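You operate a simulated robot arm through the tools that you are given. There is no shell and no other tool. Be economical: measure what you need, move in short steps, check, and stop when the job is done.

Carry out the task below with a simulated robot arm. There is one attempt and no reset: what you move stays moved.

TASK
Slide the polishing pad along the counter by the fridge until it stands next to the white mug.
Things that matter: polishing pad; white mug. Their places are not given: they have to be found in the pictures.

It is judged by the outcome, as a careful person would: the job done as asked, and still so three seconds after it is handed in. It fails if anything else is knocked over, pushed out of place, dropped, spilled or broken.

THE ROBOT
A 7-joint arm with a two-finger parallel gripper, fixed in place. Base frame: the origin is at the foot of the arm, x ahead of it, y to its left, z up; the work surface is at about z = 0.9. Lengths are in m, angles in degrees, forces in N, time in s.
With the tool pointing down near the work surface it reaches from about 0.24 to 0.68 m from the base axis. Its first joint turns from -66.0 to 66.0 degrees. Payload 2.4 kg.
Tool frame: the origin (TCP) lies between the finger pads and is the grasp point; the fingertips stand 0.03 m ahead of it; z points along the fingers, y is the line along which they close. The gripper opens to 0.094 m. The fingers are 0.028 m wide and 0.01 m thick; the gripper's body (0.05 by 0.096 m) begins 0.055 m behind the TCP.
Orientation is told as [roll, pitch, yaw] about the base's x, y, z axes, in that order, counted from this pose: with the fingers straight down and closing along the base's y, the tool's x points along the base's -x, its y along +y and its z along -z.

THE INTERFACE
- The arm moves only by the tool servo_tool. Its argument "rows" is one flat list of numbers, 6 for each row, row after row: the shift along the tool's x, y, z in units of 200 mm (1.0 is 200 mm), then the turn, a rotation vector about the tool's x, y, z in units of 90 degrees (1.0 is 90 degrees). In form: [tx, ty, tz, wx, wy, wz, tx, ty, tz, wx, wy, wz, ...]. A call has 1 to 8 rows; each row is the pose to reach, as a shift and turn from the pose commanded when the call began, along the tool's axes at that moment. "jaw" is the opening, from 0 (shut) to 1 (fully open), set as the call begins (left out, the last holds). A call with a number of a shift or a turn outside -1 to 1 is refused whole. A row lasts 0.2 s, in which the tool goes at most 0.05 m and 8.6 degrees; a call with a longer step from one row to the next is refused whole, and so is a gripper value outside its range. A pose out of reach is approached as far as the arm can. The call stops where the force on the tool passes 40 N (or 10 N more than at its start, if that is more) or the arm is blocked; 0.2 s more then pass. The fingers move at their own pace (about 0.153 m/s each) and stop on an object; they squeeze with about 38 N. The grip force told is the motor's: it shows also when the fingers shut on nothing. Time passes only in rows, and 0.2 s behind the last, so rows that repeat a pose let the fingers close. It gives the time, the measured TCP pose, the force on the tool (base axes), the opening and the grip force at its end, in the units of the frame above (readings bear some noise).
- Cameras (640 x 400 px; columns grow to the right, rows downward): "scene" is fixed at [0.0379, 0.47, 1.4517]; the picture's right is [-0.75, -0.66, 0.00], its down [-0.32, 0.37, -0.87] and it looks along [0.57, -0.66, -0.49] (base axes); focal length 339 px, centre (320, 200). "wrist" rides on the gripper at [-0.037, 0, -0.058] in the tool frame; the picture's right is [0.00, -1.00, 0.00], its down [0.97, 0.00, -0.24] and it looks along [0.24, 0.00, 0.97] (tool axes); focal length 218 px, centre (320, 200).
- grab_frame(camera): a new picture of that camera. No time passes.
- probe_pixels(camera, pixels): for up to 12 pixels [column, row] of the newest picture of that camera ("zoom" is the newest enlarged one), the place [x, y, z] in the base frame of the surface seen there, good to about 0.003 m. No time passes.
- inspect(camera, box): a new picture of the part [left, top, right, bottom] of that camera's present view, enlarged. No time passes.
- close_job(): hands the job in; it is judged then, once.

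Work in short steps. Measure before you move; look again where a grasp or a placing could have gone wrong, and mend it. You have 60 turns and 26 pictures in all, the two below and enlarged ones among them. Open the gripper and draw the arm clear of the work before you hand the job in, unless the task says otherwise; then end with one line.

The tools are called after "Emit:" as name(argument=value, ...) on one line, values as JSON. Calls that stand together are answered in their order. servo_tool: Moves the arm, as the interface text tells. Its arguments: {"type":"object","properties":{"rows":{"type":"array"},"jaw":{"type":"number"}},"required":["rows"]} The other tools are called the same way: grab_frame (camera) takes a picture; probe_pixels (camera, pixels) gives the place of the surface under pixels of a picture; inspect (camera, box) takes an enlarged picture of a part of a camera's view; close_job () hands the job in.

At the start:

```text
time: 0.0
eef_pos: [0.3651, -0.1979, 1.1707]
tcp_rot: [0.0, 0.0, 0.1]
wrist_force: [-0.3, -0.1, -0.3]
opening: 0.0941
gripper_force: 0.0
```

scene: 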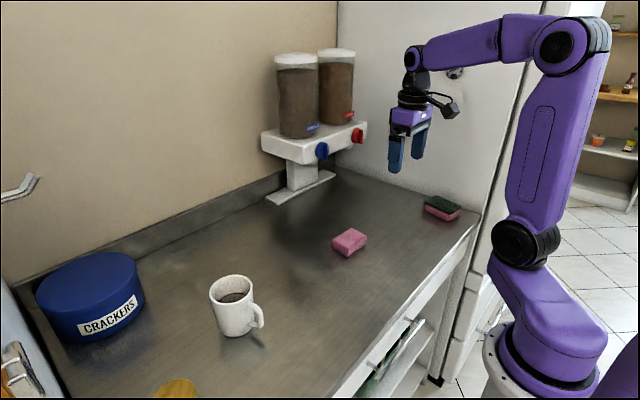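
wrist: 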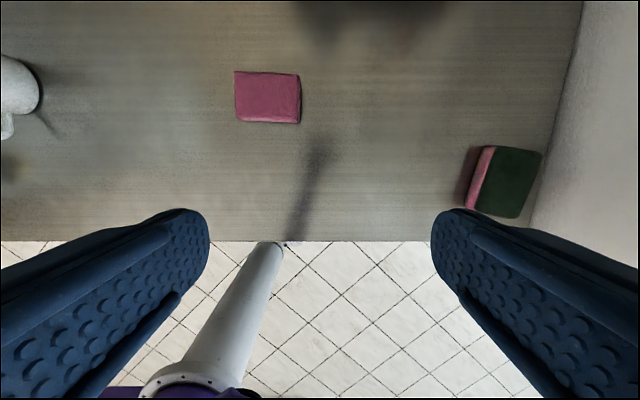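

I see two candidates, a pink block at (349,242) and a green/pink sponge at (442,207), and the mug is at (235,305). I'll look closer and measure them.

Emit:
inspect(camera="scene", box=[310, 170, 490, 282])

Emit:
inspect(camera="scene", box=[140, 260, 300, 400])

Emit:
probe_pixels(camera="scene", pixels=[[349, 238], [332, 242], [347, 256], [366, 240], [350, 229], [442, 205], [424, 207], [455, 217], [230, 283], [237, 335], [260, 318], [180, 388]])

Emit:
probe_pixels(camera="wrist", pixels=[[235, 72], [300, 75], [298, 123], [236, 120], [265, 97], [490, 147], [541, 152], [518, 217], [468, 208], [510, 180], [20, 90], [5, 135]])

```text
3.56 times, centred on (400, 226) of scene
```

zoom: 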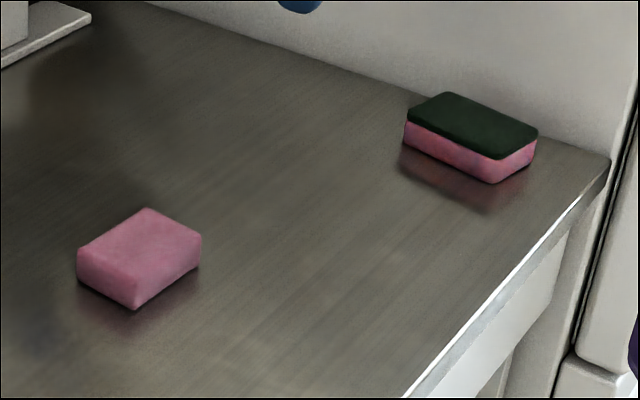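

```text
2.86 times, centred on (220, 330) of scene
```

zoom: 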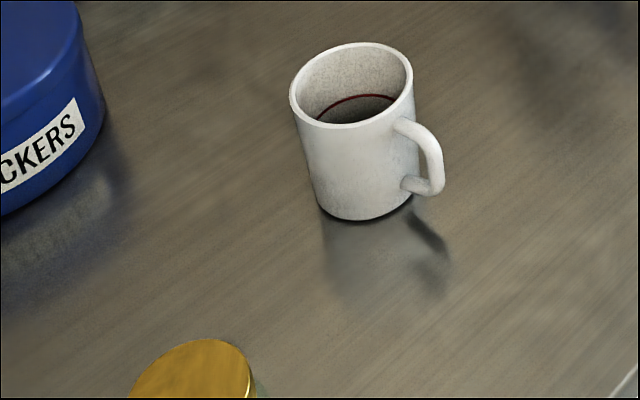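

```text
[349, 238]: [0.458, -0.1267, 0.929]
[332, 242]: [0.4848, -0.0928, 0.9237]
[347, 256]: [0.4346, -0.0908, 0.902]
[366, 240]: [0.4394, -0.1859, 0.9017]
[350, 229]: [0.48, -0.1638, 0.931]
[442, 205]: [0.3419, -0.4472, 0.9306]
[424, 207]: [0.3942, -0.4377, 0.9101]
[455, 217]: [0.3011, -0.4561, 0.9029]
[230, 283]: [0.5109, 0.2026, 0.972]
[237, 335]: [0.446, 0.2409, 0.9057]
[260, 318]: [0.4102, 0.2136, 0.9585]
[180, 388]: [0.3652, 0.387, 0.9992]
```

```text
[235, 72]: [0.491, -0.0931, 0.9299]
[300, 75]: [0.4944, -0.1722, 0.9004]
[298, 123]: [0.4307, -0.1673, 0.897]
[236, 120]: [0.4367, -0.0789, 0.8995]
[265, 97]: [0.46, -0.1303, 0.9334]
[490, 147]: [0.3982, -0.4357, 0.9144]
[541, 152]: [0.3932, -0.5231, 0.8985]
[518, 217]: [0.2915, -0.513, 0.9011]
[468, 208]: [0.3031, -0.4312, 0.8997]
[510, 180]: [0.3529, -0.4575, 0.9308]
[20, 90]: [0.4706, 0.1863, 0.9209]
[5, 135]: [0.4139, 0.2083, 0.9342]
```

I can't yet tell which one is the polishing pad, so I'll look at both closely from the wrist camera.

Emit:
inspect(camera="wrist", box=[220, 55, 320, 135])

Emit:
inspect(camera="wrist", box=[450, 130, 560, 225])

```text
5.00 times, centred on (270, 95) of wrist
```

zoom: 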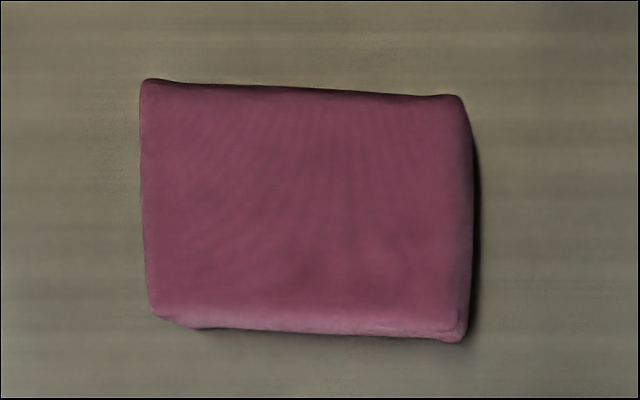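

```text
4.21 times, centred on (505, 178) of wrist
```

zoom: 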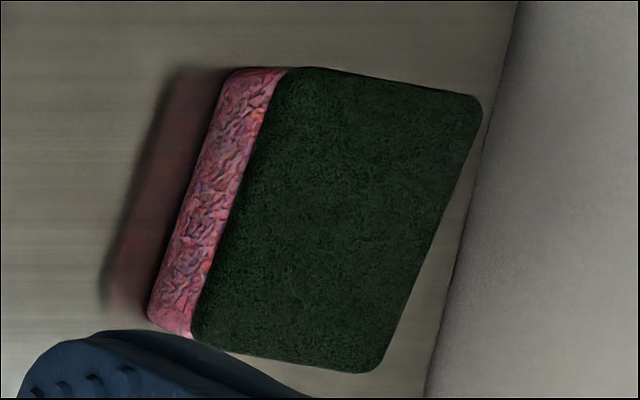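

The green-and-pink one is an ordinary scouring sponge, while the plain velvety pink block reads as the polishing pad, so I'm going with the pink one. Next I'll measure its top corners and the mug's rim and handle.

Emit:
probe_pixels(camera="scene", pixels=[[334, 240], [351, 230], [364, 237], [348, 246], [348, 252], [210, 293], [251, 289], [232, 276], [229, 304], [234, 334], [262, 322], [250, 327]])

Emit:
probe_pixels(camera="wrist", pixels=[[237, 74], [290, 77], [290, 117], [237, 116], [37, 90], [36, 75], [10, 130], [20, 60]])

```text
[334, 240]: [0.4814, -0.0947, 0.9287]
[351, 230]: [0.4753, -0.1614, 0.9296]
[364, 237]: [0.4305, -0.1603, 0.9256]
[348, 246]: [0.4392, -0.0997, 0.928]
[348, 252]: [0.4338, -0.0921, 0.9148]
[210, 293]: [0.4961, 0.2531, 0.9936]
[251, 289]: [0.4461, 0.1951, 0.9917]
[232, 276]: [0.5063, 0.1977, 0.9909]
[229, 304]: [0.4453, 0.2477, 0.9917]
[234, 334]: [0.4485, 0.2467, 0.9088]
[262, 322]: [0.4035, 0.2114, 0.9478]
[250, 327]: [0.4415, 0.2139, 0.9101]
```

```text
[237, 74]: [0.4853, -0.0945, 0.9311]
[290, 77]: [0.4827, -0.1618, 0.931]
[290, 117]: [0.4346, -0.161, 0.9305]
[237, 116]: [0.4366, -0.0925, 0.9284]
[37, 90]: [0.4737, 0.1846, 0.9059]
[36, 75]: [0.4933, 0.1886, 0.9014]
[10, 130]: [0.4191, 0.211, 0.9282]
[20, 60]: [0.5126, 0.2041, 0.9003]
```

The mug's axis is at about (0.472, 0.224) with radius 0.04, and its handle points to -x. The pad's centre is at (0.459, -0.127), about 0.053 by 0.072. I move above the pad and start turning so the fingers close along x, with the camera side away from the mug.

Emit:
servo_tool(rows=[-0.06, 0.045, 0.06, 0, 0, 0.09, -0.12, 0.09, 0.12, 0, 0, 0.18, -0.18, 0.135, 0.18, 0, 0, 0.27, -0.24, 0.18, 0.24, 0, 0, 0.36, -0.3, 0.225, 0.3, 0, 0, 0.45, -0.36, 0.27, 0.36, 0, 0, 0.54, -0.42, 0.315, 0.42, 0, 0, 0.63, -0.47, 0.355, 0.48, 0, 0, 0.72], jaw=1)

```text
time: 1.8
eef_pos: [0.4579, -0.1264, 1.0765]
tcp_rot: [-0.1, -0.1, -65.0]
wrist_force: [0.2, -0.7, 0.3]
opening: 0.0941
gripper_force: 0.0
```

The position is good and the yaw is at -65, so I finish the turn.

Emit:
servo_tool(rows=[0, 0, 0, 0, 0, 0.09, 0, 0, 0, 0, 0, 0.18, 0, 0, 0, 0, 0, 0.28, 0, 0, 0, 0, 0, 0.28])

Emit:
grab_frame(camera="wrist")

```text
refused: row 3 steps farther than a row can; nothing moved
```

```text
19 pictures are left
```

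wrist: 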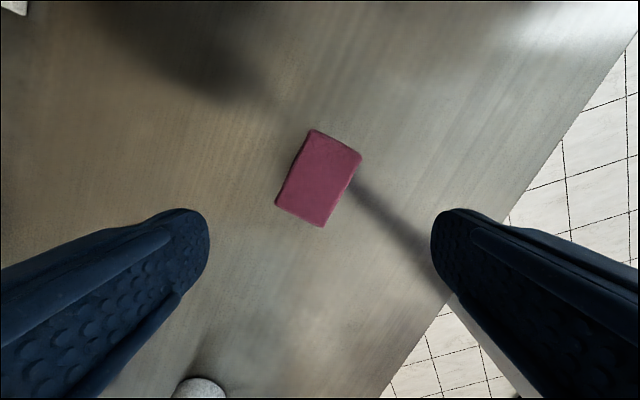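

One row stepped too far, so I repeat the turn in smaller steps.

Emit:
servo_tool(rows=[0, 0, 0, 0, 0, 0.09, 0, 0, 0, 0, 0, 0.18, 0, 0, 0, 0, 0, 0.27, 0, 0, 0, 0, 0, 0.28])

Emit:
grab_frame(camera="wrist")

```text
time: 2.8
eef_pos: [0.4587, -0.1272, 1.0745]
tcp_rot: [0.0, 0.0, -90.1]
wrist_force: [-0.5, -0.1, 0.1]
opening: 0.0938
gripper_force: 0.1
```

```text
18 pictures are left
```

wrist: 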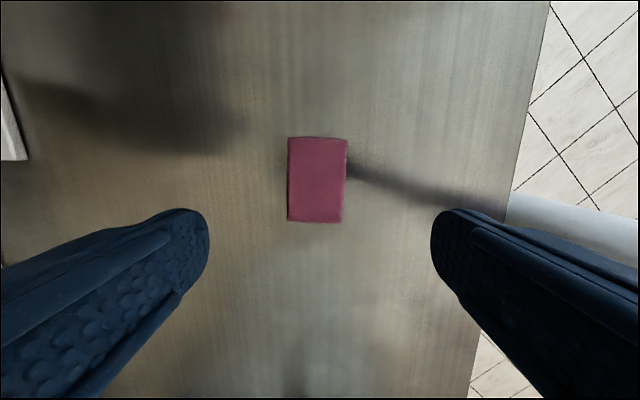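

The pad sits centred between the fingers and square to them. I descend to TCP z of about 0.938, which leaves the tips about 7 mm above the counter.

Emit:
servo_tool(rows=[0, 0, 0.15, 0, 0, 0, 0, 0, 0.3, 0, 0, 0, 0, 0, 0.45, 0, 0, 0, 0, 0, 0.55, 0, 0, 0, 0, 0, 0.62, 0, 0, 0, 0, 0, 0.68, 0, 0, 0, 0, 0, 0.68, 0, 0, 0])

```text
time: 4.4
eef_pos: [0.4569, -0.1286, 0.9374]
tcp_rot: [0.0, 0.1, -90.0]
wrist_force: [-0.2, 0.0, -0.5]
opening: 0.0942
gripper_force: 0.1
```

Height is right with no contact, so I close on the pad.

Emit:
servo_tool(rows=[0, 0, 0, 0, 0, 0, 0, 0, 0, 0, 0, 0, 0, 0, 0, 0, 0, 0], jaw=0.45)

Emit:
grab_frame(camera="wrist")

```text
time: 5.2
eef_pos: [0.4573, -0.1288, 0.9382]
tcp_rot: [0.0, 0.0, -90.1]
wrist_force: [0.1, 0.0, 0.8]
opening: 0.0567
gripper_force: 37.9
```

```text
17 pictures are left
```

wrist: 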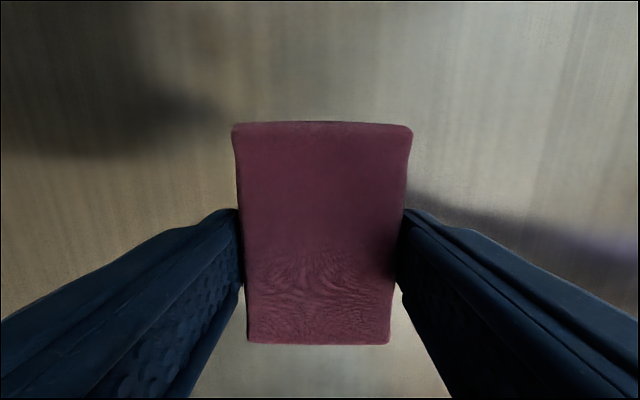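

The pad is held (opening 0.0567) and still rests on the counter. I slide it +y by 0.18 m, keeping the height.

Emit:
servo_tool(rows=[0.08, 0.005, 0, 0, 0, 0, 0.2, 0.01, 0, 0, 0, 0, 0.34, 0.02, 0, 0, 0, 0, 0.48, 0.03, 0, 0, 0, 0, 0.62, 0.04, 0, 0, 0, 0, 0.76, 0.05, 0, 0, 0, 0, 0.86, 0.055, 0, 0, 0, 0, 0.9, 0.06, 0, 0, 0, 0])

Emit:
grab_frame(camera="scene")

Emit:
grab_frame(camera="wrist")

```text
time: 7.0
eef_pos: [0.4692, 0.0512, 0.9392]
tcp_rot: [-0.1, 0.1, -89.9]
wrist_force: [-0.5, 0.3, -1.1]
opening: 0.0568
gripper_force: 37.5
```

```text
16 pictures are left
```

scene: 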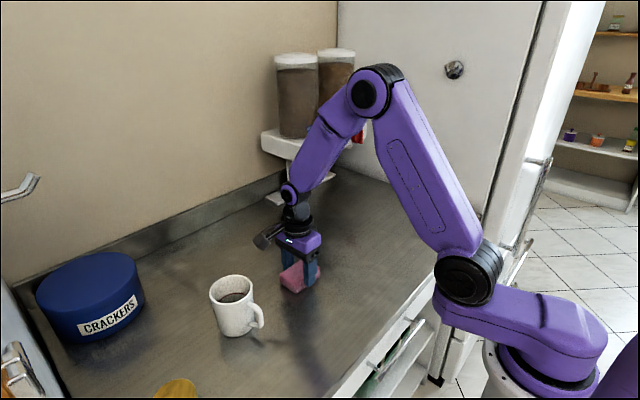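

```text
15 pictures are left
```

wrist: 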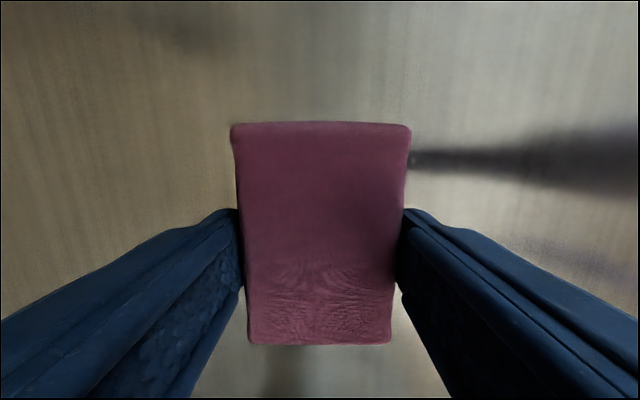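

The slide is going well, but a bracket on the gripper at (265,240) points toward the mug. I check its clearance before going on.

Emit:
inspect(camera="scene", box=[200, 200, 340, 345])

Emit:
probe_pixels(camera="scene", pixels=[[258, 242], [262, 247], [268, 238], [275, 232], [290, 240], [284, 288], [296, 292], [300, 240]])

```text
2.76 times, centred on (270, 272) of scene
```

zoom: 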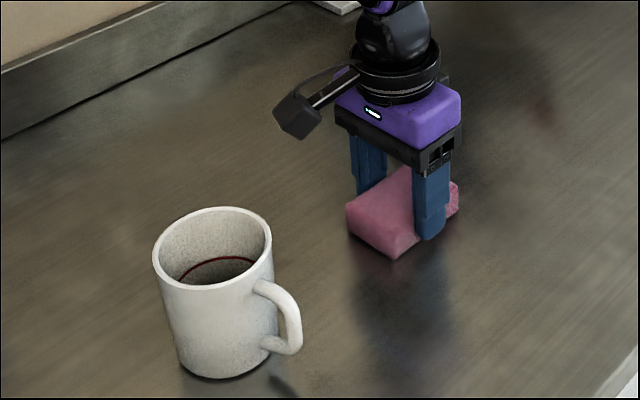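

```text
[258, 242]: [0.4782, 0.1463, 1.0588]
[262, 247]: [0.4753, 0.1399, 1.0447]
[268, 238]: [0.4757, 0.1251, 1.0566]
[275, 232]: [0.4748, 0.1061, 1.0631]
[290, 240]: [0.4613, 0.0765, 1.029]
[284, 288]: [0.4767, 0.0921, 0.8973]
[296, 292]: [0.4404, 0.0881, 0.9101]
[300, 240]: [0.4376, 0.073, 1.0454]
```

The bracket's underside is at z≈1.04, well above the mug's rim at 0.993. The gripper body stays at y<0.16, so it's safe. The pad's front edge is at y≈0.09 and the mug's near side at 0.184, so I slide 0.078 m more.

Emit:
servo_tool(rows=[0.08, 0, 0, 0, 0, 0, 0.18, 0, 0, 0, 0, 0, 0.27, 0, 0, 0, 0, 0, 0.34, 0, 0, 0, 0, 0, 0.39, 0, 0, 0, 0, 0, 0.39, 0, 0, 0, 0, 0])

Emit:
inspect(camera="scene", box=[180, 230, 320, 345])

```text
time: 8.4
eef_pos: [0.4687, 0.1314, 0.9396]
tcp_rot: [-0.1, 0.1, -90.0]
wrist_force: [0.1, 0.0, 0.1]
opening: 0.0567
gripper_force: 38.4
```

```text
3.48 times, centred on (250, 288) of scene
```

zoom: 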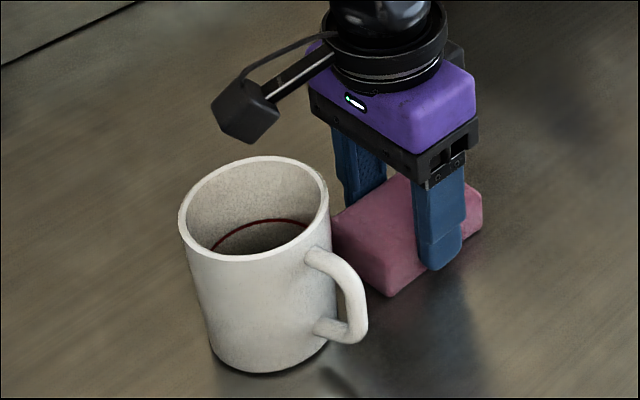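

The pad stands next to the mug with a small gap and the mug hasn't moved. I open the jaws, then rise straight up.

Emit:
servo_tool(rows=[0, 0, 0, 0, 0, 0, 0, 0, 0, 0, 0, 0, 0, 0, 0, 0, 0, 0], jaw=0.9)

Emit:
servo_tool(rows=[0, 0, -0.1, 0, 0, 0, 0, 0, -0.25, 0, 0, 0, 0, 0, -0.4, 0, 0, 0, 0, 0, -0.55, 0, 0, 0, 0, 0, -0.7, 0, 0, 0, -0.2, 0, -0.8, 0, 0, 0, -0.4, 0, -0.8, 0, 0, 0, -0.6, 0, -0.8, 0, 0, 0])

Emit:
grab_frame(camera="scene")

Emit:
probe_pixels(camera="scene", pixels=[[275, 296], [290, 310], [306, 290], [283, 285], [210, 293], [251, 289], [232, 276], [229, 304]])

```text
time: 9.2
eef_pos: [0.4694, 0.1309, 0.9394]
tcp_rot: [-0.1, 0.0, -90.1]
wrist_force: [0.3, 0.3, 0.4]
opening: 0.0845
gripper_force: 0.1
```

```text
time: 11.0
eef_pos: [0.4706, 0.0106, 1.0994]
tcp_rot: [-0.1, 0.0, -90.0]
wrist_force: [-0.3, 0.5, 0.2]
opening: 0.0846
gripper_force: 0.0
```

```text
12 pictures are left
```

scene: 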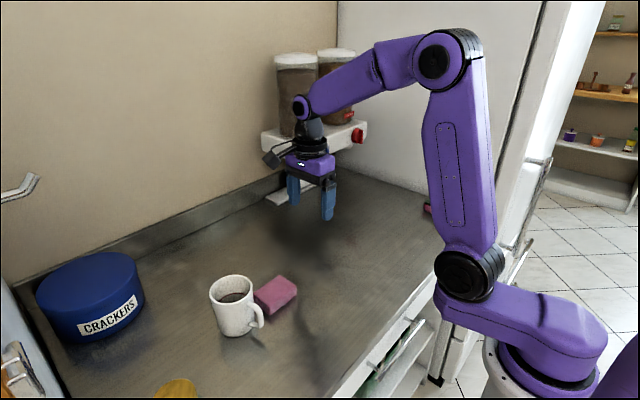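

```text
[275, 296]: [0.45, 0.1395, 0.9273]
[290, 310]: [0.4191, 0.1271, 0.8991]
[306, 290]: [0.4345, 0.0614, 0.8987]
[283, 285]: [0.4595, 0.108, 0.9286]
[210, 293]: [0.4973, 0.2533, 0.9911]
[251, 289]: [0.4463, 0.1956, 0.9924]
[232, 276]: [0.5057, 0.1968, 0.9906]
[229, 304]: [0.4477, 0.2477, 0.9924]
```

The pad lies flat beside the mug with a gap of about 1.5 cm. The mug's rim measures the same as before, and the arm is clear, so I hand it in.

Emit:
close_job()

```text
The job is handed in.
```

I slid the plain pink block, which I took to be the polishing pad rather than the green-and-pink scouring sponge, along the counter to about 1.5 cm from the white mug; the mug did not move.
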